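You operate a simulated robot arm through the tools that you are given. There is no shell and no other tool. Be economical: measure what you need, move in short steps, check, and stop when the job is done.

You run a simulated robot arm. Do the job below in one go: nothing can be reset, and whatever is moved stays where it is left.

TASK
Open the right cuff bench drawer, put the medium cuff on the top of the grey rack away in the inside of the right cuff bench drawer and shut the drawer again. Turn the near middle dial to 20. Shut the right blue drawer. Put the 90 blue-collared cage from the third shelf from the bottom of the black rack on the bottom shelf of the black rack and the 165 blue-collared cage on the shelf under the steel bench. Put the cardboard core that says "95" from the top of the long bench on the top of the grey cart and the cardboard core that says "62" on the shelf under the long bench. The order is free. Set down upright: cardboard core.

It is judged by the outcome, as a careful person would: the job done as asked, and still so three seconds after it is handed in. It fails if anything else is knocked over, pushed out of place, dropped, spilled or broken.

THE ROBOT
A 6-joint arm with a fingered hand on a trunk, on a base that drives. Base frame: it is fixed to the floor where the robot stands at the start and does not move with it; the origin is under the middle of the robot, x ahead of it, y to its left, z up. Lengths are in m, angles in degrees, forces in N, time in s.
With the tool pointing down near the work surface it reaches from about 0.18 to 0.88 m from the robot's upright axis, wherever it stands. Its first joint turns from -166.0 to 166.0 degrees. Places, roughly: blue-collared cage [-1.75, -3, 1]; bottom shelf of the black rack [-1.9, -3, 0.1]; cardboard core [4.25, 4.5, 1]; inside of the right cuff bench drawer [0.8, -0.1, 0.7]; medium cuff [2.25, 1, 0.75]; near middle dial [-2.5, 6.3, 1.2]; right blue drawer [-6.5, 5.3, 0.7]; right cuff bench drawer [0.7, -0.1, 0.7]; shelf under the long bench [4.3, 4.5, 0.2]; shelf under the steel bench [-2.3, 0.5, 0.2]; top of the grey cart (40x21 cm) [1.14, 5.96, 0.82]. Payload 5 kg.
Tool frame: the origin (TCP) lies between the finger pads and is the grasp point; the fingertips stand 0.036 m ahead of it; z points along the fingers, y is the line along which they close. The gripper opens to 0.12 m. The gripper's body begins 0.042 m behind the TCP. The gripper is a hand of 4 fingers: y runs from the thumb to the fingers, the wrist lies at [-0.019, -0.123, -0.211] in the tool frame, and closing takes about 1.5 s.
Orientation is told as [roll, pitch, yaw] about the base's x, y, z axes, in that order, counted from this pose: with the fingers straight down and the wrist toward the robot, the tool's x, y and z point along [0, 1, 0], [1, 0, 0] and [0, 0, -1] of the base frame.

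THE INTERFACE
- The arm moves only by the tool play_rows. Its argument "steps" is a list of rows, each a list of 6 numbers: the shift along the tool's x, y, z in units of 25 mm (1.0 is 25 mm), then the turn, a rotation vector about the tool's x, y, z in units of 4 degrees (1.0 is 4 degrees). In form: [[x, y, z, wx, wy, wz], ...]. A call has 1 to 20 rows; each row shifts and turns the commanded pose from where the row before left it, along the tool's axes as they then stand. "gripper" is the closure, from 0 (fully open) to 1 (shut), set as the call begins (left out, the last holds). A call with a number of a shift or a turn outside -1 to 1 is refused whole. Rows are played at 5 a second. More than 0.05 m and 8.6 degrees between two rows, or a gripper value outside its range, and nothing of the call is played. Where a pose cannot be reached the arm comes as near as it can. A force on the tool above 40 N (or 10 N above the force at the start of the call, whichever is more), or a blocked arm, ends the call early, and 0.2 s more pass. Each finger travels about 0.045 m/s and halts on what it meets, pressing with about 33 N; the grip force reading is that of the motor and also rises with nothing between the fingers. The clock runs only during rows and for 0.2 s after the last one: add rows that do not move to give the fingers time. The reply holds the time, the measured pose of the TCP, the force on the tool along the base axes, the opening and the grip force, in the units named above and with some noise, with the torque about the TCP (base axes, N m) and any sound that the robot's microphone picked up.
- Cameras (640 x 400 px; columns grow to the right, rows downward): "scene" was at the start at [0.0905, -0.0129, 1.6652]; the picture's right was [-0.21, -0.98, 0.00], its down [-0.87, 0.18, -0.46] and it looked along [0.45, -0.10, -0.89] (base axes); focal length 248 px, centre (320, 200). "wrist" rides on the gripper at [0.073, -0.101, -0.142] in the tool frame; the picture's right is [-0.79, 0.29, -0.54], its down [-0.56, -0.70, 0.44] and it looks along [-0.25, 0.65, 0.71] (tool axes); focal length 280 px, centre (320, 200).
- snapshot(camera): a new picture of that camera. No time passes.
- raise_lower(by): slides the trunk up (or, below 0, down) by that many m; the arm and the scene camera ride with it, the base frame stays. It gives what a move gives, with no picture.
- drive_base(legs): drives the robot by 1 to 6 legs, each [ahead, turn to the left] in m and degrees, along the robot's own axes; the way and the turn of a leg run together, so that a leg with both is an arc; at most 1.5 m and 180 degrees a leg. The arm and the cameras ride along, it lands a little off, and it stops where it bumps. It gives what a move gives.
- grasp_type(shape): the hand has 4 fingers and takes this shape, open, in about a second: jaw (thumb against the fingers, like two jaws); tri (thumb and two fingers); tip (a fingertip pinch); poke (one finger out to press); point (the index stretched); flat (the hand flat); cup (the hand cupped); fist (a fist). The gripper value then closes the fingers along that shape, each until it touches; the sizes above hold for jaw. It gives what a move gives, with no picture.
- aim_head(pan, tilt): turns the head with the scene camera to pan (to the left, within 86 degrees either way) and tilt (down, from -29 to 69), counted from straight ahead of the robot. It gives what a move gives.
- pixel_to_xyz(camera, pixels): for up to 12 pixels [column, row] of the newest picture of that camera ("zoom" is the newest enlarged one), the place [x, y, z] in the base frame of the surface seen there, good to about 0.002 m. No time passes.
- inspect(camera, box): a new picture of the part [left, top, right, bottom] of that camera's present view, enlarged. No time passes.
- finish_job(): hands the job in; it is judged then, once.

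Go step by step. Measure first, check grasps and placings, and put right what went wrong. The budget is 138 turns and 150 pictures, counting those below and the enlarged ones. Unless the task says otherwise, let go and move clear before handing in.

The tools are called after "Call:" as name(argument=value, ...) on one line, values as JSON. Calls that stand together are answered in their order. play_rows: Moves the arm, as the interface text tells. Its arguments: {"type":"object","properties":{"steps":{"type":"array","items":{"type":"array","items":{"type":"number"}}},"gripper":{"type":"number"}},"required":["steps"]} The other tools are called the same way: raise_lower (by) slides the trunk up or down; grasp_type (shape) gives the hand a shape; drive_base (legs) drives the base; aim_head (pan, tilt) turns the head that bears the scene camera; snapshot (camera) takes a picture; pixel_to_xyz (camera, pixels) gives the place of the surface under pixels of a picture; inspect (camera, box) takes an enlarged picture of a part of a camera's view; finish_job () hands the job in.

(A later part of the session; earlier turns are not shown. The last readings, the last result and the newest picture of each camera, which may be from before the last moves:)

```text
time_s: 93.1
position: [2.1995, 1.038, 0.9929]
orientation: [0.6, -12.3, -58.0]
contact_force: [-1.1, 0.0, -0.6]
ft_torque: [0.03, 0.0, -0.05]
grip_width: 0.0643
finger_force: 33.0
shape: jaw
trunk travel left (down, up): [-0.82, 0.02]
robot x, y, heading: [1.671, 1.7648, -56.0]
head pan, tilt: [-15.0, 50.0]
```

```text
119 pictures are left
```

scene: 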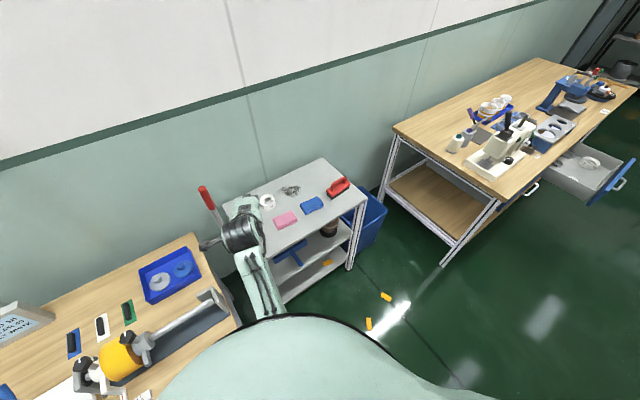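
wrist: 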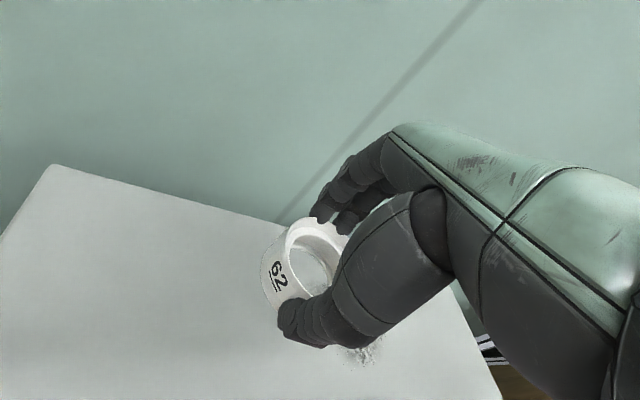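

The cuff is held. I'll retract the arm and drive back to the open drawer.

Call:
play_rows(steps=[[0, -0.2, -0.9, 0, 0, 0], [0, -0.9, -0.9, 0, 0, 0], [0, -1, -0.9, 0, 0, 0], [0, -1, -0.9, 0, 0, 0], [0, -1, -0.9, 0, 0, 0], [0, -1, -0.9, 0, 0, 0], [0, -1, -0.6, 0, 0, 0], [0, -1, -0.6, 0, 0, 0], [0, -1, -0.3, 0, 0, 0], [0, -1, 0, 0, 0, 0]])

Call:
drive_base(legs=[[0, 35], [-0.9, 0], [0, -104], [0.9, 0], [0.9, 0], [0, 90]])

Call:
aim_head(pan=0, tilt=50)

Call:
snapshot(camera="scene")

```text
time_s: 95.3
position: [2.0588, 1.2564, 1.1129]
orientation: [0.7, -12.5, -58.0]
contact_force: [-0.2, 0.2, -1.4]
ft_torque: [-0.02, 0.04, -0.03]
grip_width: 0.0642
finger_force: 32.7
shape: jaw
trunk travel left (down, up): [-0.82, 0.02]
robot x, y, heading: [1.6719, 1.763, -56.1]
head pan, tilt: [-15.0, 50.0]
```

```text
time_s: 121.6
position: [0.4087, 0.2481, 1.1109]
orientation: [0.7, -12.3, -35.7]
contact_force: [-0.3, 0.0, -0.5]
ft_torque: [-0.02, 0.01, 0.0]
grip_width: 0.0632
finger_force: 33.0
shape: jaw
trunk travel left (down, up): [-0.82, 0.02]
robot x, y, heading: [-0.1433, 0.5718, -33.8]
head pan, tilt: [-15.0, 50.0]
```

```text
time_s: 122.4
position: [0.4091, 0.2473, 1.1111]
orientation: [0.7, -12.3, -35.6]
contact_force: [0.3, 0.2, -1.2]
ft_torque: [0.04, -0.03, -0.03]
grip_width: 0.0633
finger_force: 33.2
shape: jaw
trunk travel left (down, up): [-0.82, 0.02]
robot x, y, heading: [-0.1408, 0.5695, -33.9]
head pan, tilt: [0.0, 50.0]
```

```text
118 pictures are left
```

scene: 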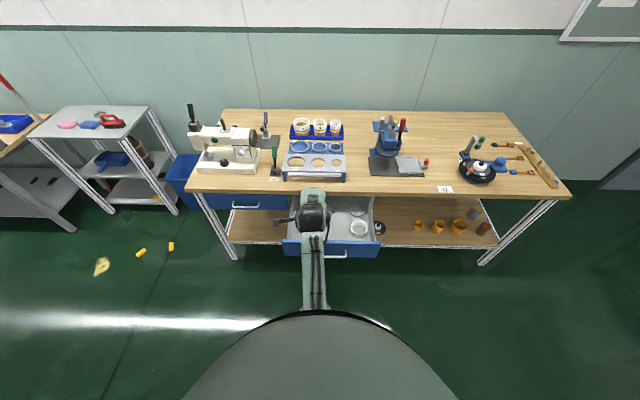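

The robot faces the drawer with the cuff in hand. I'll check forearm heights before lowering.

Call:
pixel_to_xyz(camera="scene", pixels=[[313, 250], [315, 280], [315, 300], [312, 215], [340, 250], [298, 243], [375, 240]])

Call:
drive_base(legs=[[0.14, -1]])

Call:
raise_lower(by=-0.2)

Call:
snapshot(camera="wrist")

Call:
snapshot(camera="scene")

```text
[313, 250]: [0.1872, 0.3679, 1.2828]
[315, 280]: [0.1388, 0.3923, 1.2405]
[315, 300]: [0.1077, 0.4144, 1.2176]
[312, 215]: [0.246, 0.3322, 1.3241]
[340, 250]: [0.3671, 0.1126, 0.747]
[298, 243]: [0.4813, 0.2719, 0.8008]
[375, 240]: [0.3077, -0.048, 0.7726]
```

```text
time_s: 123.8
position: [0.5152, 0.1608, 1.113]
orientation: [0.6, -12.5, -36.7]
contact_force: [0.0, 1.2, -0.7]
ft_torque: [0.03, -0.02, 0.06]
grip_width: 0.0634
finger_force: 33.6
shape: jaw
trunk travel left (down, up): [-0.82, 0.02]
robot x, y, heading: [-0.0295, 0.4944, -34.8]
head pan, tilt: [0.0, 50.0]
```

```text
time_s: 125.9
position: [0.5169, 0.1603, 0.9119]
orientation: [0.8, -12.4, -36.6]
contact_force: [0.8, 0.0, -0.5]
ft_torque: [0.0, -0.02, 0.03]
grip_width: 0.0636
finger_force: 32.4
shape: jaw
trunk travel left (down, up): [-0.62, 0.22]
robot x, y, heading: [-0.029, 0.4929, -35.1]
head pan, tilt: [0.0, 50.0]
```

```text
117 pictures are left
```

wrist: 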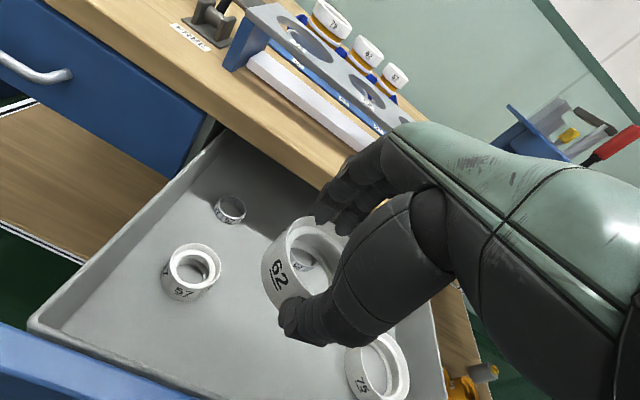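

```text
116 pictures are left
```

scene: 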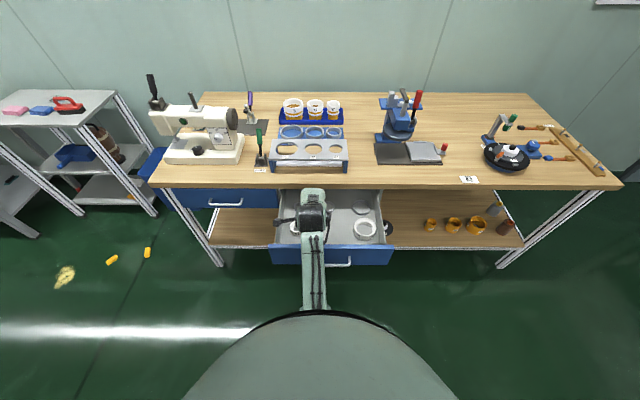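

The forearm will clear the drawer front. I'll shift the hand over the free middle spot and lower to just above the floor (TCP z about 0.75).

Call:
play_rows(steps=[[-0.9, 0.7, 0.15, 0, 0, 0], [-0.9, 0.7, 0.15, 0, 0, 0], [-0.9, 0.7, 0.15, 0, 0, 0]])

Call:
raise_lower(by=-0.12)

Call:
snapshot(camera="wrist")

Call:
inspect(camera="scene", box=[220, 160, 420, 285])

```text
time_s: 126.7
position: [0.5207, 0.0741, 0.9116]
orientation: [0.8, -12.3, -36.7]
contact_force: [0.2, -0.6, 0.3]
ft_torque: [0.06, 0.0, 0.0]
grip_width: 0.0631
finger_force: 33.6
shape: jaw
trunk travel left (down, up): [-0.62, 0.22]
robot x, y, heading: [-0.026, 0.4922, -34.7]
head pan, tilt: [0.0, 50.0]
```

```text
time_s: 128.2
position: [0.52, 0.0754, 0.792]
orientation: [0.7, -12.3, -36.7]
contact_force: [-0.2, -0.2, 0.4]
ft_torque: [0.02, 0.01, -0.02]
grip_width: 0.0631
finger_force: 32.7
shape: jaw
trunk travel left (down, up): [-0.5, 0.34]
robot x, y, heading: [-0.0297, 0.4953, -34.9]
head pan, tilt: [0.0, 50.0]
```

```text
115 pictures are left
```

wrist: 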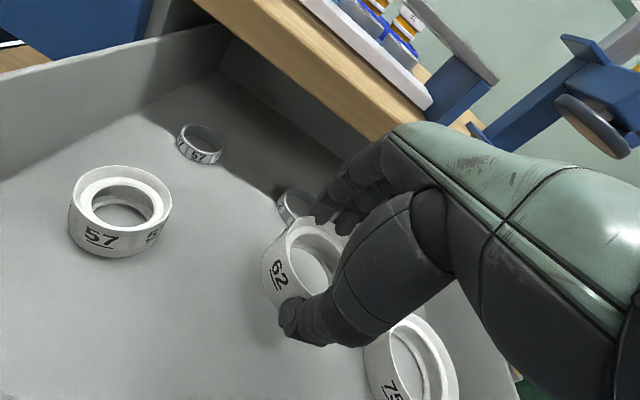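

```text
3.20 times, centred on (320, 222) of scene
```

zoom: 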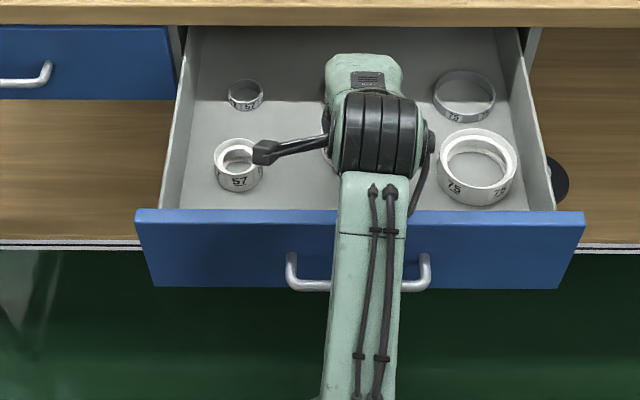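

Clear all around. I'll move back 1 cm for the rear ring, lower 4.3 cm, then release.

Call:
play_rows(steps=[[0, -0.48, -0.1, 0, 0, 0]])

Call:
raise_lower(by=-0.042)

Call:
play_rows(steps=[[0, 0, 0.12, 0, 0, 0], [0, 0, 0, 0, 0, 0]])

```text
time_s: 128.6
position: [0.5099, 0.0819, 0.7928]
orientation: [0.7, -12.5, -36.8]
contact_force: [-0.6, 1.0, 0.6]
ft_torque: [0.01, 0.0, -0.01]
grip_width: 0.0633
finger_force: 33.0
shape: jaw
trunk travel left (down, up): [-0.5, 0.34]
robot x, y, heading: [-0.0305, 0.4923, -34.8]
head pan, tilt: [0.0, 50.0]
```

```text
time_s: 129.5
position: [0.5089, 0.0814, 0.7498]
orientation: [0.6, -12.4, -36.7]
contact_force: [-0.8, -0.9, -0.9]
ft_torque: [0.04, 0.0, 0.01]
grip_width: 0.0631
finger_force: 32.5
shape: jaw
trunk travel left (down, up): [-0.458, 0.382]
robot x, y, heading: [-0.0287, 0.4948, -34.9]
head pan, tilt: [0.0, 50.0]
```

```text
time_s: 130.1
position: [0.5104, 0.0817, 0.7462]
orientation: [0.8, -12.3, -36.7]
contact_force: [0.9, 0.3, -0.2]
ft_torque: [0.01, 0.0, 0.04]
grip_width: 0.063
finger_force: 32.9
shape: jaw
trunk travel left (down, up): [-0.458, 0.382]
robot x, y, heading: [-0.0294, 0.4892, -34.7]
head pan, tilt: [0.0, 50.0]
```

No contact yet. I'll ease 2.5 mm more and release.

Call:
play_rows(steps=[[0, 0, 0.1, 0, 0, 0], [0, 0, 0, 0, 0, 0]])

Call:
play_rows(steps=[[0, 0, 0, 0, 0, 0], [0, 0, 0, 0, 0, 0], [0, 0, 0, 0, 0, 0], [0, 0, 0, 0, 0, 0], [0, 0, 0, 0, 0, 0], [0, 0, 0, 0, 0, 0]], gripper=0.2)

Call:
raise_lower(by=0.25)

Call:
snapshot(camera="wrist")

```text
time_s: 130.7
position: [0.5108, 0.0803, 0.7452]
orientation: [0.6, -12.5, -36.8]
contact_force: [-0.3, 1.3, 3.2]
ft_torque: [0.05, 0.09, 0.02]
grip_width: 0.0631
finger_force: 33.5
shape: jaw
trunk travel left (down, up): [-0.458, 0.382]
robot x, y, heading: [-0.0259, 0.4912, -34.9]
head pan, tilt: [0.0, 50.0]
```

```text
time_s: 132.1
position: [0.5103, 0.0816, 0.7442]
orientation: [0.7, -12.4, -36.7]
contact_force: [-0.7, -0.2, 1.2]
ft_torque: [0.02, 0.02, -0.02]
grip_width: 0.0958
finger_force: 0.0
shape: jaw
trunk travel left (down, up): [-0.458, 0.382]
robot x, y, heading: [-0.0215, 0.4937, -34.7]
head pan, tilt: [0.0, 50.0]
```

```text
time_s: 134.7
position: [0.5114, 0.0805, 0.9934]
orientation: [0.7, -12.4, -36.6]
contact_force: [0.4, 0.6, 0.5]
ft_torque: [0.0, 0.0, 0.0]
grip_width: 0.0958
finger_force: 0.2
shape: jaw
trunk travel left (down, up): [-0.708, 0.132]
robot x, y, heading: [-0.0279, 0.4945, -34.7]
head pan, tilt: [0.0, 50.0]
```

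```text
113 pictures are left
```

wrist: 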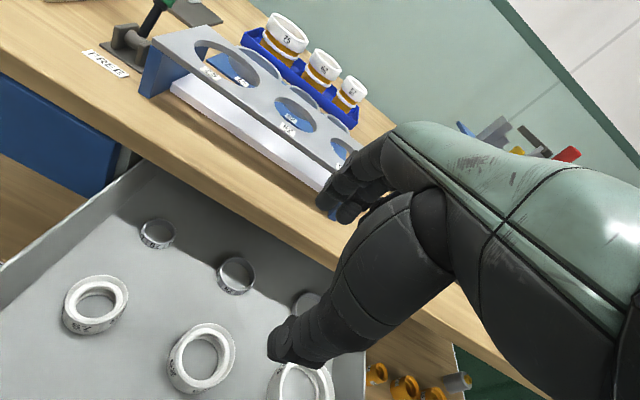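

The cuff stands in the drawer. I'll back off, close the fingers, lower in front of the handle and push the drawer shut with the base.

Call:
drive_base(legs=[[-0.3, 0]])

Call:
play_rows(steps=[[0, 0, 0, 0, 0, 0], [0, 0, 0, 0, 0, 0], [0, 0, 0, 0, 0, 0], [0, 0, 0, 0, 0, 0], [0, 0, 0, 0, 0, 0], [0, 0, 0, 0, 0, 0], [0, 0, 0, 0, 0, 0], [0, 0, 0, 0, 0, 0]], gripper=1)

Call:
raise_lower(by=-0.245)

Call:
snapshot(camera="scene")

Call:
snapshot(camera="wrist")

```text
time_s: 136.8
position: [0.2656, 0.2523, 0.994]
orientation: [0.7, -12.4, -36.7]
contact_force: [-0.3, -0.4, -0.2]
ft_torque: [0.03, -0.01, -0.02]
grip_width: 0.0956
finger_force: 0.0
shape: jaw
trunk travel left (down, up): [-0.708, 0.132]
robot x, y, heading: [-0.2757, 0.6644, -34.7]
head pan, tilt: [0.0, 50.0]
```

```text
time_s: 138.7
position: [0.2651, 0.2515, 0.9943]
orientation: [0.7, -12.3, -36.7]
contact_force: [0.1, 0.1, 0.7]
ft_torque: [0.01, 0.02, -0.03]
grip_width: 0.0
finger_force: 33.4
shape: jaw
trunk travel left (down, up): [-0.708, 0.132]
robot x, y, heading: [-0.275, 0.6677, -34.7]
head pan, tilt: [0.0, 50.0]
```

```text
time_s: 141.2
position: [0.2658, 0.2519, 0.7496]
orientation: [0.8, -12.3, -36.7]
contact_force: [0.2, 0.3, -0.2]
ft_torque: [-0.01, 0.03, 0.01]
grip_width: 0.0002
finger_force: 32.6
shape: jaw
trunk travel left (down, up): [-0.463, 0.377]
robot x, y, heading: [-0.272, 0.6644, -35.0]
head pan, tilt: [0.0, 50.0]
```

```text
112 pictures are left
```

scene: 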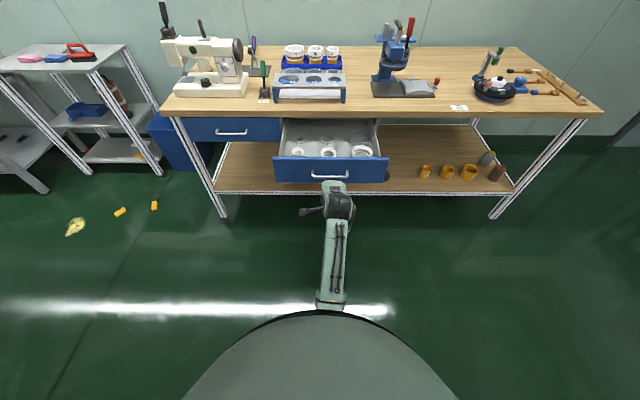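

```text
111 pictures are left
```

wrist: 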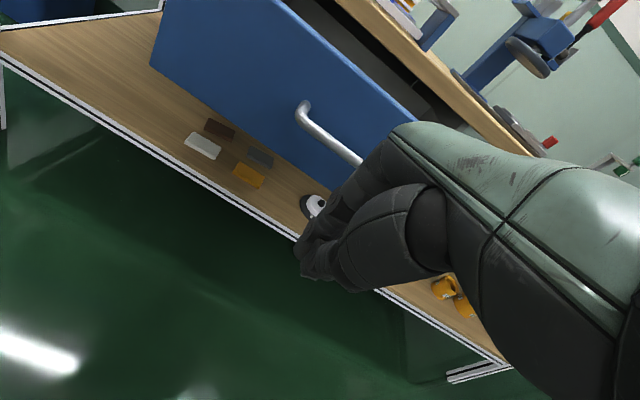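

The closed hand is in front of the handle. I'll drive 0.33 m forward to push.

Call:
drive_base(legs=[[0.33, 0]])

Call:
snapshot(camera="scene")

```text
time_s: 143.5
position: [0.5286, 0.0579, 0.7486]
orientation: [0.8, -12.4, -37.3]
contact_force: [-0.9, 0.2, 0.4]
ft_torque: [0.06, 0.02, -0.01]
grip_width: 0.0
finger_force: 33.0
shape: jaw
trunk travel left (down, up): [-0.463, 0.377]
robot x, y, heading: [-0.0075, 0.4773, -35.5]
head pan, tilt: [0.0, 50.0]
```

```text
110 pictures are left
```

scene: 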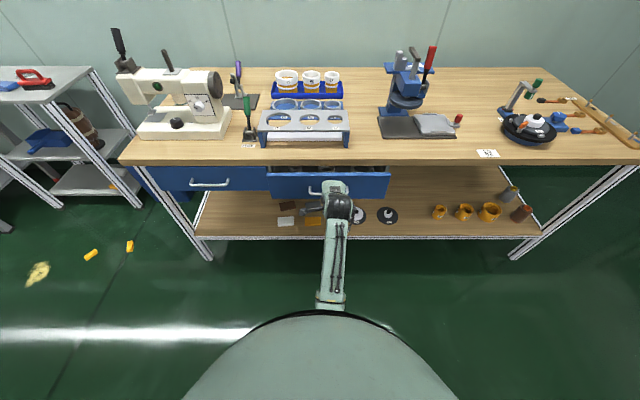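

Nearly shut. I'll push another 6 cm in small steps.

Call:
drive_base(legs=[[0.05, 0], [0.02, 0]])

Call:
inspect(camera="scene", box=[160, 130, 420, 292])

```text
time_s: 144.9
position: [0.5751, 0.0259, 0.7519]
orientation: [0.7, -12.5, -37.3]
contact_force: [-19.5, 15.6, 15.3]
ft_torque: [-0.42, -0.14, -0.29]
grip_width: 0.0
finger_force: 33.3
shape: jaw
trunk travel left (down, up): [-0.463, 0.377]
robot x, y, heading: [0.0413, 0.4409, -35.4]
head pan, tilt: [0.0, 50.0]
stopped in leg 2: the force on the tool passed its limit at 63 N (the readings are from after the stop); the commanded pose is now the measured one
```

```text
2.46 times, centred on (290, 211) of scene
```

zoom: 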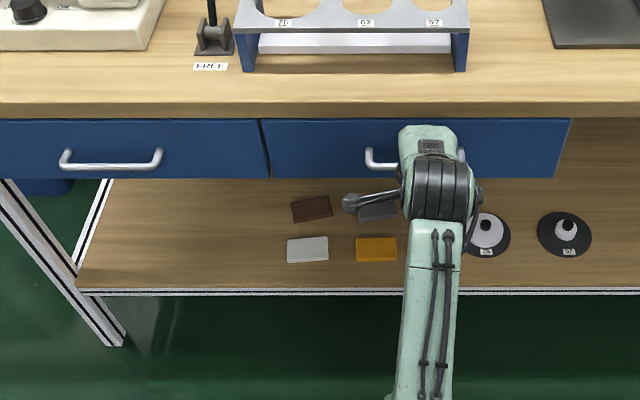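

The drawer is flush and shut. I'll back off, raise the trunk and look to the right-rear toward the black rack.

Call:
drive_base(legs=[[-0.45, 0], [0, -60]])

Call:
raise_lower(by=0.37)

Call:
aim_head(pan=-15, tilt=25)

Call:
snapshot(camera="scene")

Call:
aim_head(pan=-80, tilt=25)

Call:
snapshot(camera="scene")

```text
time_s: 151.0
position: [-0.4119, 0.0255, 0.7498]
orientation: [0.8, -12.2, -97.1]
contact_force: [0.7, 0.4, -0.2]
ft_torque: [0.0, 0.02, 0.0]
grip_width: 0.0
finger_force: 32.8
shape: jaw
trunk travel left (down, up): [-0.463, 0.377]
robot x, y, heading: [-0.3208, 0.6956, -94.9]
head pan, tilt: [0.0, 50.0]
```

```text
time_s: 154.6
position: [-0.4117, 0.0261, 1.1189]
orientation: [0.8, -12.1, -97.0]
contact_force: [-0.4, 0.2, 0.2]
ft_torque: [0.02, 0.0, 0.0]
grip_width: 0.0
finger_force: 32.8
shape: jaw
trunk travel left (down, up): [-0.833, 0.007]
robot x, y, heading: [-0.3214, 0.6946, -95.5]
head pan, tilt: [0.0, 50.0]
```

```text
time_s: 155.4
position: [-0.4117, 0.0257, 1.1196]
orientation: [0.6, -12.3, -97.0]
contact_force: [0.1, 0.4, 0.4]
ft_torque: [-0.02, -0.02, -0.02]
grip_width: 0.0
finger_force: 32.8
shape: jaw
trunk travel left (down, up): [-0.833, 0.007]
robot x, y, heading: [-0.321, 0.6966, -95.1]
head pan, tilt: [-15.0, 25.0]
```

```text
108 pictures are left
```

scene: 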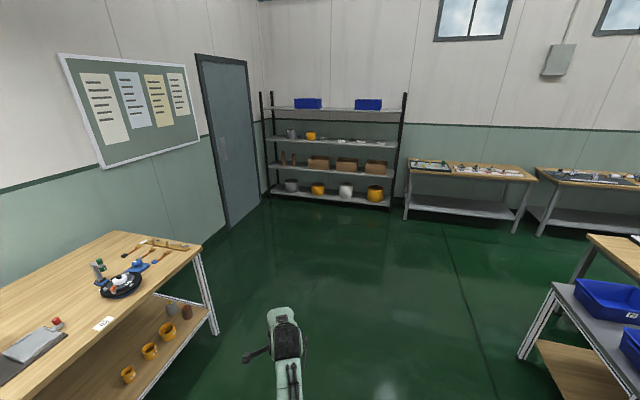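

```text
time_s: 156.8
position: [-0.4115, 0.0258, 1.1196]
orientation: [0.7, -12.3, -97.0]
contact_force: [-1.4, 0.5, -0.3]
ft_torque: [-0.05, -0.02, 0.01]
grip_width: 0.0
finger_force: 33.0
shape: jaw
trunk travel left (down, up): [-0.833, 0.007]
robot x, y, heading: [-0.3182, 0.6977, -95.3]
head pan, tilt: [-80.0, 25.0]
```

```text
107 pictures are left
```

scene: 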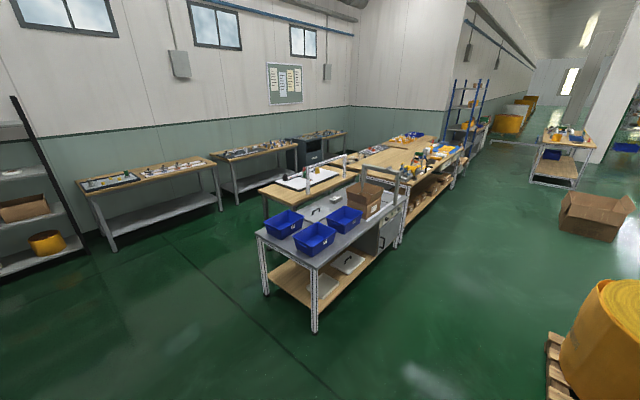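

The black rack is ahead-right and the steel bench (blue bins) to the right. I'll drive toward the black rack and look.

Call:
drive_base(legs=[[0, -16.5], [1.2, 0], [0.6, 0]])

Call:
aim_head(pan=0, tilt=20)

Call:
snapshot(camera="scene")

```text
time_s: 167.9
position: [-1.2733, -1.6013, 1.12]
orientation: [0.8, -12.2, -113.8]
contact_force: [0.7, 0.3, -0.8]
ft_torque: [0.02, -0.01, -0.02]
grip_width: 0.0
finger_force: 32.7
shape: jaw
trunk travel left (down, up): [-0.833, 0.007]
robot x, y, heading: [-0.9927, -0.9847, -111.9]
head pan, tilt: [-80.0, 25.0]
```

```text
time_s: 169.4
position: [-1.2739, -1.6006, 1.1192]
orientation: [0.7, -12.2, -113.7]
contact_force: [0.2, -0.4, -0.1]
ft_torque: [-0.03, 0.03, -0.01]
grip_width: 0.0
finger_force: 32.8
shape: jaw
trunk travel left (down, up): [-0.833, 0.007]
robot x, y, heading: [-0.997, -0.9845, -111.6]
head pan, tilt: [0.0, 20.0]
```

```text
106 pictures are left
```

scene: 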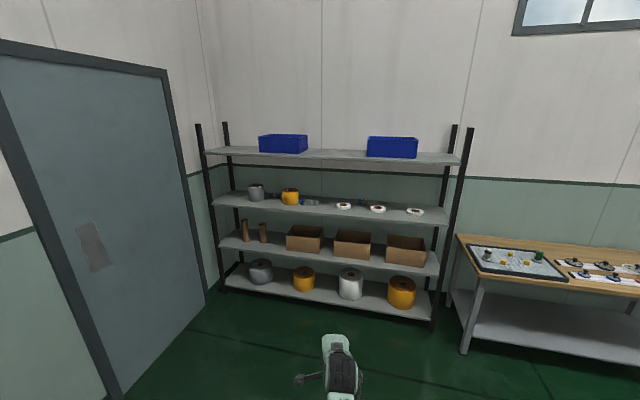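

Third-shelf items lie along row ~205. I'll zoom in.

Call:
inspect(camera="scene", box=[230, 170, 350, 230])

Call:
inspect(camera="scene", box=[330, 175, 450, 235])

Call:
pixel_to_xyz(camera="scene", pixels=[[215, 203], [440, 224], [225, 240], [435, 272], [224, 285], [432, 318], [310, 208], [345, 206], [378, 209], [415, 211], [350, 300], [325, 295]])

```text
5.33 times, centred on (290, 200) of scene
```

zoom: 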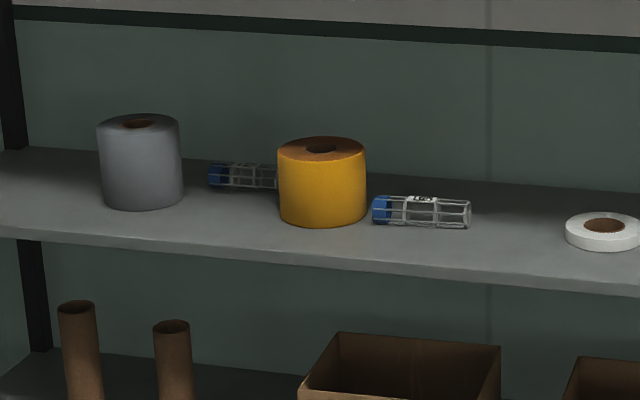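

```text
5.33 times, centred on (390, 205) of scene
```

zoom: 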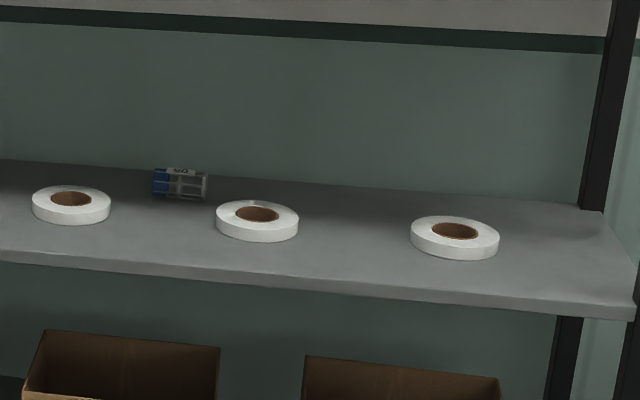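

```text
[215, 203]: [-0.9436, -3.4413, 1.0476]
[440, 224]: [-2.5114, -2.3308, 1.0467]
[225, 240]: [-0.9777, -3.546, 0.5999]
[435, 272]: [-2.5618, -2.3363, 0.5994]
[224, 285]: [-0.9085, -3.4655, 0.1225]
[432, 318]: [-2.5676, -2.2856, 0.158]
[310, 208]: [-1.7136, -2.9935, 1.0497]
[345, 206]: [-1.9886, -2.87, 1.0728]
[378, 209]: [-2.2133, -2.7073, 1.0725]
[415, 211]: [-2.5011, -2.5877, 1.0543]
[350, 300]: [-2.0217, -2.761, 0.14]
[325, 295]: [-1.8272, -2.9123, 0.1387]
```

I found three cages: behind the orange spool, mid (310,205), and a short one behind the white rolls. The rack faces yaw ≈ -125°, with its front edge at depth v=3.353 along that. I'll approach to read labels.

Call:
drive_base(legs=[[0, 10], [1.05, 0], [0, -23.6]])

Call:
aim_head(pan=0, tilt=25)

Call:
snapshot(camera="scene")

Call:
inspect(camera="scene", box=[200, 160, 328, 240])

Call:
inspect(camera="scene", box=[312, 160, 440, 240])

```text
time_s: 177.6
position: [-1.573, -2.585, 1.1173]
orientation: [0.6, -12.3, -124.1]
contact_force: [-1.1, -0.5, 0.2]
ft_torque: [0.02, 0.01, -0.02]
grip_width: 0.0
finger_force: 33.4
shape: jaw
trunk travel left (down, up): [-0.833, 0.007]
robot x, y, heading: [-1.1852, -2.0283, -122.2]
head pan, tilt: [0.0, 20.0]
```

```text
time_s: 178.2
position: [-1.5722, -2.5851, 1.1182]
orientation: [0.8, -12.1, -124.2]
contact_force: [0.6, 0.0, 0.2]
ft_torque: [0.03, 0.02, -0.04]
grip_width: 0.0
finger_force: 33.0
shape: jaw
trunk travel left (down, up): [-0.833, 0.007]
robot x, y, heading: [-1.1894, -2.0302, -122.3]
head pan, tilt: [0.0, 25.0]
```

```text
103 pictures are left
```

scene: 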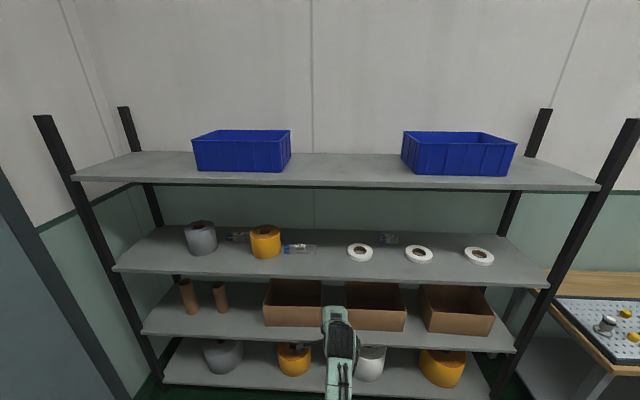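

```text
5.00 times, centred on (264, 200) of scene
```

zoom: 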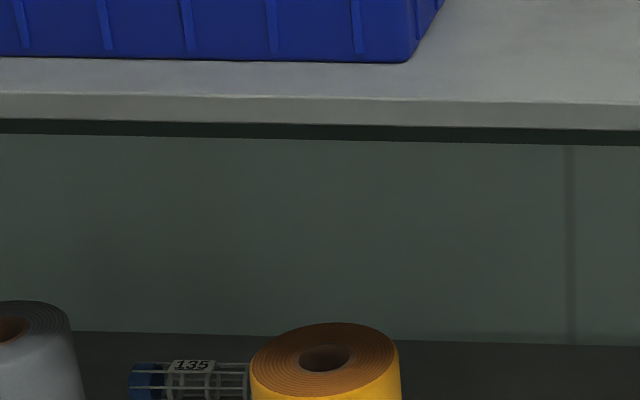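

```text
5.00 times, centred on (376, 200) of scene
```

zoom: 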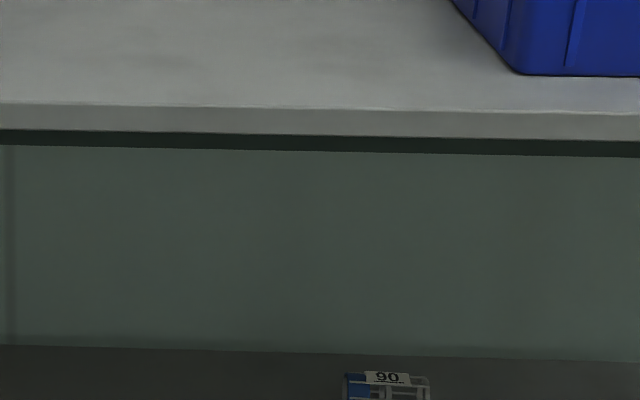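

The back-left one reads 135 and the short one reads 90. I'll verify the front one and measure both.

Call:
inspect(camera="scene", box=[270, 225, 334, 265])

Call:
pixel_to_xyz(camera="zoom", pixels=[[160, 210], [160, 240], [300, 210], [420, 215], [420, 240], [250, 280]])

Call:
inspect(camera="scene", box=[344, 218, 440, 278])

Call:
pixel_to_xyz(camera="zoom", pixels=[[250, 110], [270, 125], [310, 115], [360, 120], [300, 105], [365, 158], [250, 155], [110, 225], [490, 240], [170, 215], [420, 240]])

Call:
pixel_to_xyz(camera="scene", pixels=[[320, 186], [320, 270], [265, 250], [225, 380], [475, 388], [330, 275]])

```text
10.00 times, centred on (302, 245) of scene
```

zoom: 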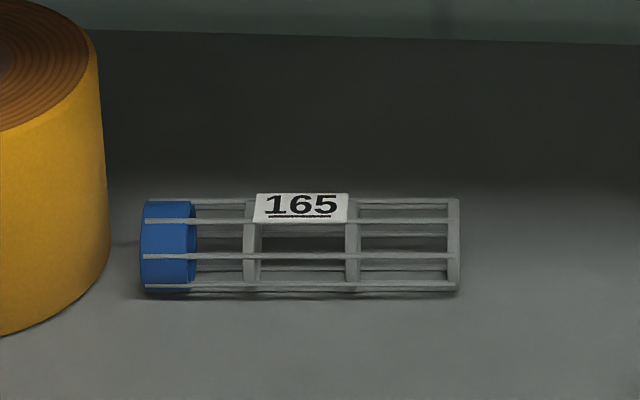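

```text
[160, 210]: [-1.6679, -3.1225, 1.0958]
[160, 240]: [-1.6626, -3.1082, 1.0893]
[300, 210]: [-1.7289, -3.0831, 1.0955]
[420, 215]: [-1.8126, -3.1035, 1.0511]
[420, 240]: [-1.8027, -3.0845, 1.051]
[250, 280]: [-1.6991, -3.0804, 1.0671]
```

```text
6.67 times, centred on (392, 248) of scene
```

zoom: 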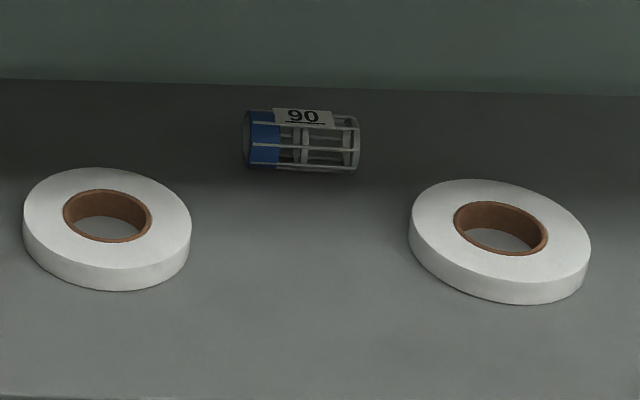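

```text
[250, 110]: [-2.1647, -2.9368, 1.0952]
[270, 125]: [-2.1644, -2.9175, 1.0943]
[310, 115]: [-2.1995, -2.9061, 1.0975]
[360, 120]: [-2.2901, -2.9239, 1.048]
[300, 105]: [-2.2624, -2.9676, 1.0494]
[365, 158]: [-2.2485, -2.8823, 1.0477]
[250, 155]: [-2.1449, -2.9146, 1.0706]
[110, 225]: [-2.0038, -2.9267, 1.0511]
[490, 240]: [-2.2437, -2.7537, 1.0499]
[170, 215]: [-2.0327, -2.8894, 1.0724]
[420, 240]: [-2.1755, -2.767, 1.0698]
```

```text
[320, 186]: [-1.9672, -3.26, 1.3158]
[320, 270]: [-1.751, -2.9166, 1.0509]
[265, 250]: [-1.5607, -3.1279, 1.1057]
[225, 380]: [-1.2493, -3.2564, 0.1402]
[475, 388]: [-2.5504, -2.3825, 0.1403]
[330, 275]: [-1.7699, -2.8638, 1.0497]
```

The target cages are 165 (u≈0.37, v≈3.518) and 90 (u≈-0.11, v≈3.65). I'll check the top-shelf clearance, line the base up with the 90 cage, and level the hand.

Call:
pixel_to_xyz(camera="scene", pixels=[[340, 182], [340, 160], [222, 355], [293, 360], [370, 365], [443, 370], [255, 385], [330, 175]])

Call:
drive_base(legs=[[0, -54], [0.41, 0], [0, 51]])

Call:
play_rows(steps=[[0, 0, 0, 1, 0, 0], [0, 0, 0, 1, 0, 0], [0, 0, 0, 1, 0, 0], [0, 0, 0, 0, 0, 0], [0, 0, 0, 0, 0, 0], [0, 0, 0, 0, 0, 0]], gripper=0.25)

Call:
snapshot(camera="scene")

```text
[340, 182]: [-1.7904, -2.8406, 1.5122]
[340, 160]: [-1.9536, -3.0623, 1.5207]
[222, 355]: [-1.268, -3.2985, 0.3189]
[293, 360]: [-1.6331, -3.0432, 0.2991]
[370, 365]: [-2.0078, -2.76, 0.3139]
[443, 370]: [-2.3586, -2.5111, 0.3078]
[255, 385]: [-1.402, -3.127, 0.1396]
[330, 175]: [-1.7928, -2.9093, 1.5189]
```

```text
time_s: 186.5
position: [-2.0092, -2.5962, 1.1196]
orientation: [0.7, -12.2, -126.8]
contact_force: [0.2, 0.3, 0.1]
ft_torque: [-0.02, 0.0, 0.0]
grip_width: 0.0
finger_force: 33.4
shape: jaw
trunk travel left (down, up): [-0.833, 0.007]
robot x, y, heading: [-1.5984, -2.0626, -125.0]
head pan, tilt: [0.0, 25.0]
```

```text
time_s: 187.9
position: [-2.0092, -2.5979, 1.1186]
orientation: [0.6, -0.3, -126.6]
contact_force: [0.2, -0.4, 0.4]
ft_torque: [0.0, 0.0, 0.04]
grip_width: 0.0901
finger_force: 0.2
shape: jaw
trunk travel left (down, up): [-0.833, 0.007]
robot x, y, heading: [-1.5912, -2.0624, -125.1]
head pan, tilt: [0.0, 25.0]
```

```text
98 pictures are left
```

scene: 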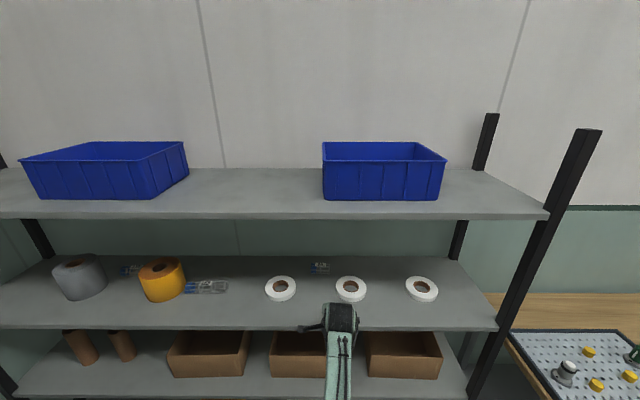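

Top-shelf underside is ~1.50. I'll refine the 90 cage position, then raise 5 cm and move in over it.

Call:
inspect(camera="scene", box=[288, 250, 352, 290])

Call:
pixel_to_xyz(camera="zoom", pixels=[[230, 155], [260, 150], [300, 145], [340, 140], [390, 130], [240, 210], [400, 200], [310, 200]])

Call:
play_rows(steps=[[0, 0, -1, 0, 0, 0], [0, 0, -1, 0, 0, 0]])

Call:
drive_base(legs=[[0.2, 0]])

```text
10.00 times, centred on (320, 270) of scene
```

zoom: 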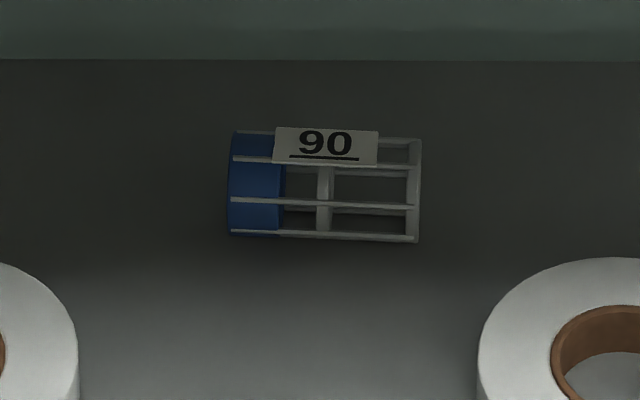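

```text
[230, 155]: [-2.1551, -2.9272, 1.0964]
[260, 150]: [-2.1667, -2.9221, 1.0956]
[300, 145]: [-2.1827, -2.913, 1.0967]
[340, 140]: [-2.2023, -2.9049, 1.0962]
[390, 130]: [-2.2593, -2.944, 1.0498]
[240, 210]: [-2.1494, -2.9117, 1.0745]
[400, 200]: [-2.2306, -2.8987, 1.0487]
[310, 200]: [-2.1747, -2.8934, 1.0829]
```

```text
time_s: 188.5
position: [-2.0086, -2.5979, 1.169]
orientation: [0.6, -0.2, -126.6]
contact_force: [0.2, -0.1, 0.0]
ft_torque: [0.0, 0.02, -0.02]
grip_width: 0.09
finger_force: 0.0
shape: jaw
trunk travel left (down, up): [-0.833, 0.007]
robot x, y, heading: [-1.5984, -2.061, -125.0]
head pan, tilt: [0.0, 25.0]
```

```text
time_s: 190.2
position: [-2.1234, -2.7604, 1.169]
orientation: [0.6, -0.2, -126.7]
contact_force: [0.0, 1.0, 0.2]
ft_torque: [-0.01, 0.01, -0.02]
grip_width: 0.0897
finger_force: 0.0
shape: jaw
trunk travel left (down, up): [-0.833, 0.007]
robot x, y, heading: [-1.7144, -2.2254, -125.0]
head pan, tilt: [0.0, 25.0]
```

The cage axis is rotated 10° from the rack; its centre is (-2.195, -2.908). I'll yaw the hand +11° and move 16.4 cm forward over it.

Call:
play_rows(steps=[[0, 0, 0, 0, 0, -0.95], [0, 0, 0, 0, 0, -0.95], [0, 0, 0, 0, 0, -0.85], [0, 0.95, 0, 0, 0, 0], [0, 0.95, 0, 0, 0, 0], [0, 0.95, 0, 0, 0, 0], [0, 0.95, 0, 0, 0, 0], [0, 0.95, 0, 0, 0, 0], [0, 0.95, 0, 0, 0, 0], [0, 0.86, 0, 0, 0, 0]])

Call:
snapshot(camera="wrist")

Call:
snapshot(camera="scene")

```text
time_s: 192.4
position: [-2.1975, -2.9092, 1.1692]
orientation: [0.7, -0.2, -115.7]
contact_force: [-0.8, -0.7, -0.9]
ft_torque: [0.01, 0.01, -0.02]
grip_width: 0.09
finger_force: 0.0
shape: jaw
trunk travel left (down, up): [-0.833, 0.007]
robot x, y, heading: [-1.7116, -2.2253, -125.0]
head pan, tilt: [0.0, 25.0]
```

```text
96 pictures are left
```

wrist: 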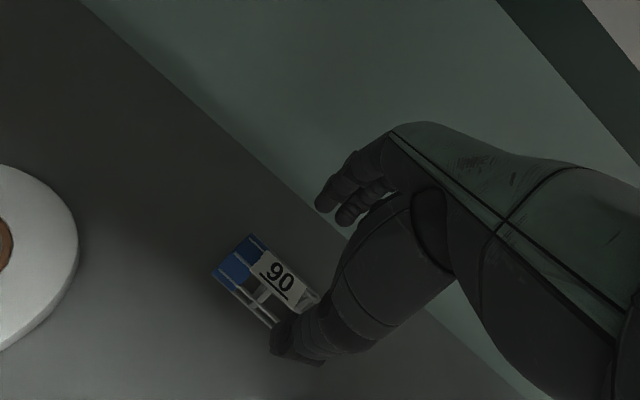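

```text
95 pictures are left
```

scene: 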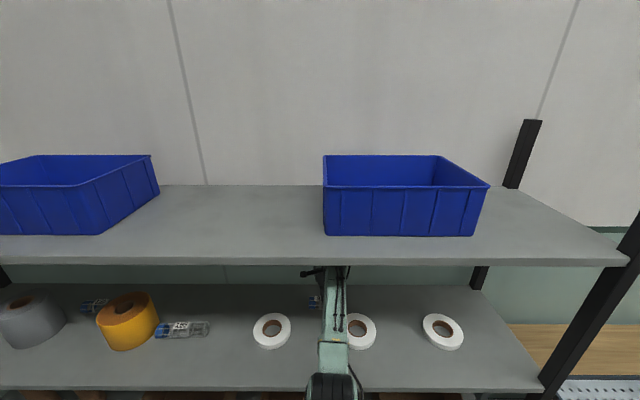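

The hand straddles the 90 cage. I'll lower 8 cm and close.

Call:
play_rows(steps=[[0, 0, 0.8, 0, 0, 0], [0, 0, 0.8, 0, 0, 0], [0, 0, 0.8, 0, 0, 0], [0, 0, 0.8, 0, 0, 0]])

Call:
snapshot(camera="wrist")

Call:
play_rows(steps=[[0, 0, 0, 0, 0, 0], [0, 0, 0, 0, 0, 0], [0, 0, 0, 0, 0, 0], [0, 0, 0, 0, 0, 0], [0, 0, 0, 0, 0, 0], [0, 0, 0, 0, 0, 0]], gripper=1)

Call:
play_rows(steps=[[0, 0, -0.8, 0, 0, 0], [0, 0, -0.8, 0, 0, 0], [0, 0, -0.8, 0, 0, 0], [0, 0, -0.8, 0, 0, 0]])

Call:
snapshot(camera="wrist")

```text
time_s: 193.4
position: [-2.1944, -2.9116, 1.0909]
orientation: [0.6, -0.4, -115.7]
contact_force: [-1.4, -0.1, -0.1]
ft_torque: [-0.02, -0.01, -0.01]
grip_width: 0.0902
finger_force: 0.1
shape: jaw
trunk travel left (down, up): [-0.833, 0.007]
robot x, y, heading: [-1.7146, -2.2281, -124.9]
head pan, tilt: [0.0, 25.0]
```

```text
94 pictures are left
```

wrist: 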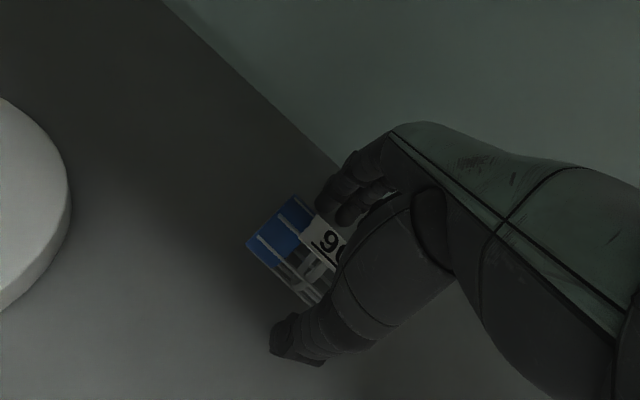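

```text
time_s: 194.8
position: [-2.1948, -2.9101, 1.0897]
orientation: [0.6, -0.3, -115.7]
contact_force: [-0.7, 0.2, 0.7]
ft_torque: [0.0, -0.02, -0.01]
grip_width: 0.0417
finger_force: 32.5
shape: jaw
trunk travel left (down, up): [-0.833, 0.007]
robot x, y, heading: [-1.713, -2.2264, -124.9]
head pan, tilt: [0.0, 25.0]
```

```text
time_s: 195.8
position: [-2.196, -2.9059, 1.1698]
orientation: [0.6, -0.2, -115.7]
contact_force: [-0.5, -0.5, -0.5]
ft_torque: [0.02, -0.01, -0.01]
grip_width: 0.0413
finger_force: 32.6
shape: jaw
trunk travel left (down, up): [-0.833, 0.007]
robot x, y, heading: [-1.7125, -2.2237, -124.6]
head pan, tilt: [0.0, 25.0]
```

```text
93 pictures are left
```

wrist: 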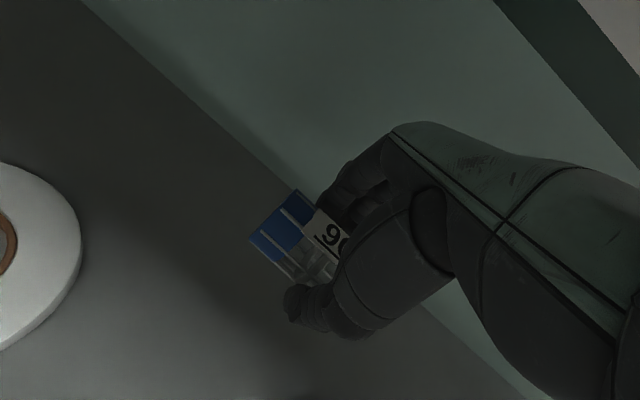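

The 90 cage is held. I'll back out, shift 30 cm left to the bottom-shelf gap between the orange and white spools, and lower.

Call:
drive_base(legs=[[-0.6, 0], [0, 60], [0.35, 0], [0, -60]])

Call:
raise_lower(by=-0.4)

Call:
raise_lower(by=-0.4)

Call:
aim_head(pan=0, tilt=40)

Call:
snapshot(camera="scene")

```text
time_s: 207.8
position: [-1.7096, -2.7365, 1.1694]
orientation: [0.5, -0.3, -115.9]
contact_force: [-0.4, -0.5, -1.7]
ft_torque: [-0.02, -0.01, -0.01]
grip_width: 0.0409
finger_force: 33.4
shape: jaw
trunk travel left (down, up): [-0.833, 0.007]
robot x, y, heading: [-1.2252, -2.0572, -124.9]
head pan, tilt: [0.0, 25.0]
```

```text
time_s: 211.6
position: [-1.7088, -2.7379, 0.77]
orientation: [0.7, -0.3, -116.0]
contact_force: [0.4, 0.7, -0.6]
ft_torque: [0.01, 0.02, 0.0]
grip_width: 0.0409
finger_force: 33.3
shape: jaw
trunk travel left (down, up): [-0.433, 0.407]
robot x, y, heading: [-1.2222, -2.0557, -125.3]
head pan, tilt: [0.0, 25.0]
```

```text
time_s: 215.4
position: [-1.71, -2.737, 0.369]
orientation: [0.6, -0.3, -115.9]
contact_force: [0.1, 0.4, 0.0]
ft_torque: [0.0, 0.02, -0.02]
grip_width: 0.0408
finger_force: 33.5
shape: jaw
trunk travel left (down, up): [-0.033, 0.807]
robot x, y, heading: [-1.2214, -2.0557, -125.0]
head pan, tilt: [0.0, 25.0]
```

```text
time_s: 216.2
position: [-1.708, -2.7366, 0.3694]
orientation: [0.6, -0.3, -115.9]
contact_force: [-0.2, 0.9, -0.8]
ft_torque: [-0.03, 0.01, 0.03]
grip_width: 0.0409
finger_force: 33.0
shape: jaw
trunk travel left (down, up): [-0.033, 0.807]
robot x, y, heading: [-1.2273, -2.0567, -125.1]
head pan, tilt: [0.0, 40.0]
```

```text
92 pictures are left
```

scene: 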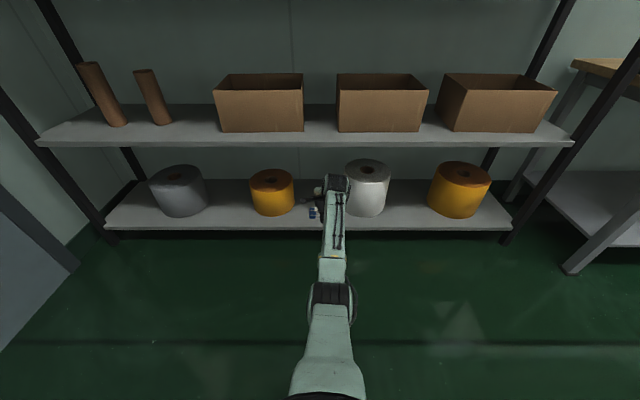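

The hand lines up with the gap (px ~318). I'll lower the arm to z≈0.21 in front of the shelf.

Call:
play_rows(steps=[[0, 0, 0.8, 0, 0, 0], [0, 0, 0.8, 0, 0, 0], [0, 0, 0.8, 0, 0, 0], [0, 0, 0.8, 0, 0, 0], [0, 0, 0.8, 0, 0, 0], [0, 0, 0.8, 0, 0, 0], [0, 0, 0.8, 0, 0, 0], [0, 0, 0.6, 0, 0, 0]])

Call:
snapshot(camera="wrist")

Call:
inspect(camera="scene", box=[240, 150, 400, 250])

```text
time_s: 218.0
position: [-1.7096, -2.74, 0.2138]
orientation: [0.6, -0.3, -115.9]
contact_force: [0.3, -0.1, -0.6]
ft_torque: [-0.01, 0.0, 0.0]
grip_width: 0.0409
finger_force: 32.6
shape: jaw
trunk travel left (down, up): [-0.033, 0.807]
robot x, y, heading: [-1.2229, -2.0548, -124.8]
head pan, tilt: [0.0, 40.0]
```

```text
91 pictures are left
```

wrist: 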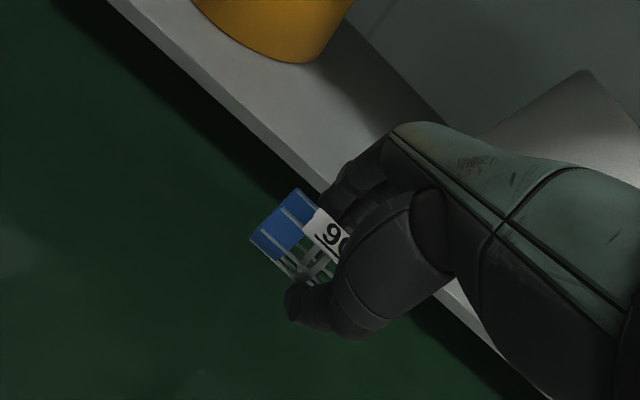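

```text
4.00 times, centred on (320, 200) of scene
```

zoom: 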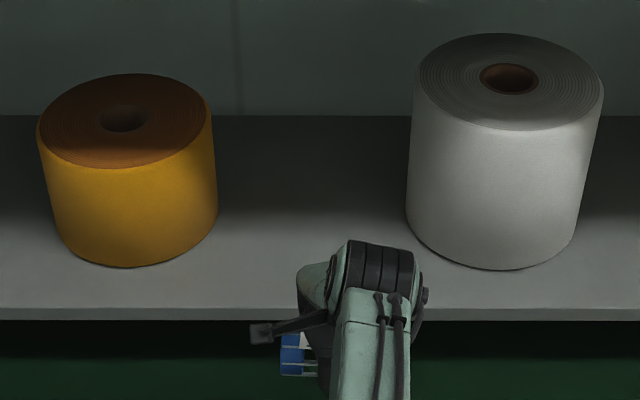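

Clear path. I'll drive 0.2 m in, lower to the shelf and release.

Call:
drive_base(legs=[[0.205, 0]])

Call:
play_rows(steps=[[0, 0, 0.5, 0, 0, 0], [0, 0, 0.5, 0, 0, 0], [0, 0, 0.15, 0, 0, 0], [0, 0, 0, 0, 0, 0]])

Call:
snapshot(camera="wrist")

```text
time_s: 219.8
position: [-1.831, -2.9108, 0.2134]
orientation: [0.6, -0.3, -115.9]
contact_force: [-0.5, -0.4, -0.4]
ft_torque: [0.0, -0.04, 0.04]
grip_width: 0.0409
finger_force: 33.2
shape: jaw
trunk travel left (down, up): [-0.033, 0.807]
robot x, y, heading: [-1.3454, -2.2281, -125.3]
head pan, tilt: [0.0, 40.0]
```

```text
time_s: 220.8
position: [-1.8294, -2.9114, 0.1863]
orientation: [0.6, -0.3, -115.9]
contact_force: [0.3, -0.3, -1.4]
ft_torque: [0.01, 0.0, -0.01]
grip_width: 0.0409
finger_force: 33.1
shape: jaw
trunk travel left (down, up): [-0.033, 0.807]
robot x, y, heading: [-1.3459, -2.2271, -125.3]
head pan, tilt: [0.0, 40.0]
```

```text
89 pictures are left
```

wrist: 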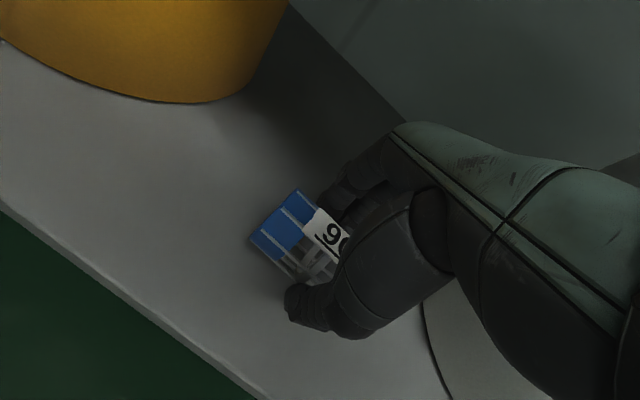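

I'll ease down to contact.

Call:
play_rows(steps=[[0, 0, 0.1, 0, 0, 0], [0, 0, 0.06, 0, 0, 0], [0, 0, 0, 0, 0, 0]])

Call:
play_rows(steps=[[0, 0, 0.04, 0, 0, 0], [0, 0, 0, 0, 0, 0]])

```text
time_s: 221.6
position: [-1.8294, -2.9103, 0.1811]
orientation: [0.6, -0.3, -115.9]
contact_force: [0.8, 0.7, -0.1]
ft_torque: [-0.01, 0.03, 0.01]
grip_width: 0.0409
finger_force: 33.4
shape: jaw
trunk travel left (down, up): [-0.033, 0.807]
robot x, y, heading: [-1.3436, -2.2262, -125.2]
head pan, tilt: [0.0, 40.0]
```

```text
time_s: 222.2
position: [-1.83, -2.9105, 0.1803]
orientation: [0.6, -0.3, -115.8]
contact_force: [0.0, 0.0, -1.6]
ft_torque: [-0.03, 0.01, 0.02]
grip_width: 0.0407
finger_force: 33.3
shape: jaw
trunk travel left (down, up): [-0.033, 0.807]
robot x, y, heading: [-1.3439, -2.2297, -125.3]
head pan, tilt: [0.0, 40.0]
```

Call:
play_rows(steps=[[0, 0, 0.06, 0, 0, 0], [0, 0, 0.06, 0, 0, 0], [0, 0, 0, 0, 0, 0]])

Call:
inspect(camera="wrist", box=[200, 160, 380, 360])

```text
time_s: 222.9
position: [-1.8311, -2.9104, 0.1786]
orientation: [0.6, -0.3, -115.9]
contact_force: [1.9, 0.8, 5.6]
ft_torque: [0.09, -0.05, 0.0]
grip_width: 0.0409
finger_force: 32.9
shape: jaw
trunk travel left (down, up): [-0.033, 0.807]
robot x, y, heading: [-1.3421, -2.2269, -125.1]
head pan, tilt: [0.0, 40.0]
```

```text
2.00 times, centred on (290, 260) of wrist
```

zoom: 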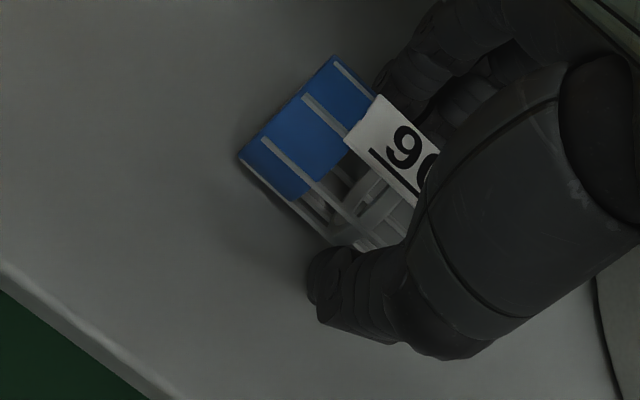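

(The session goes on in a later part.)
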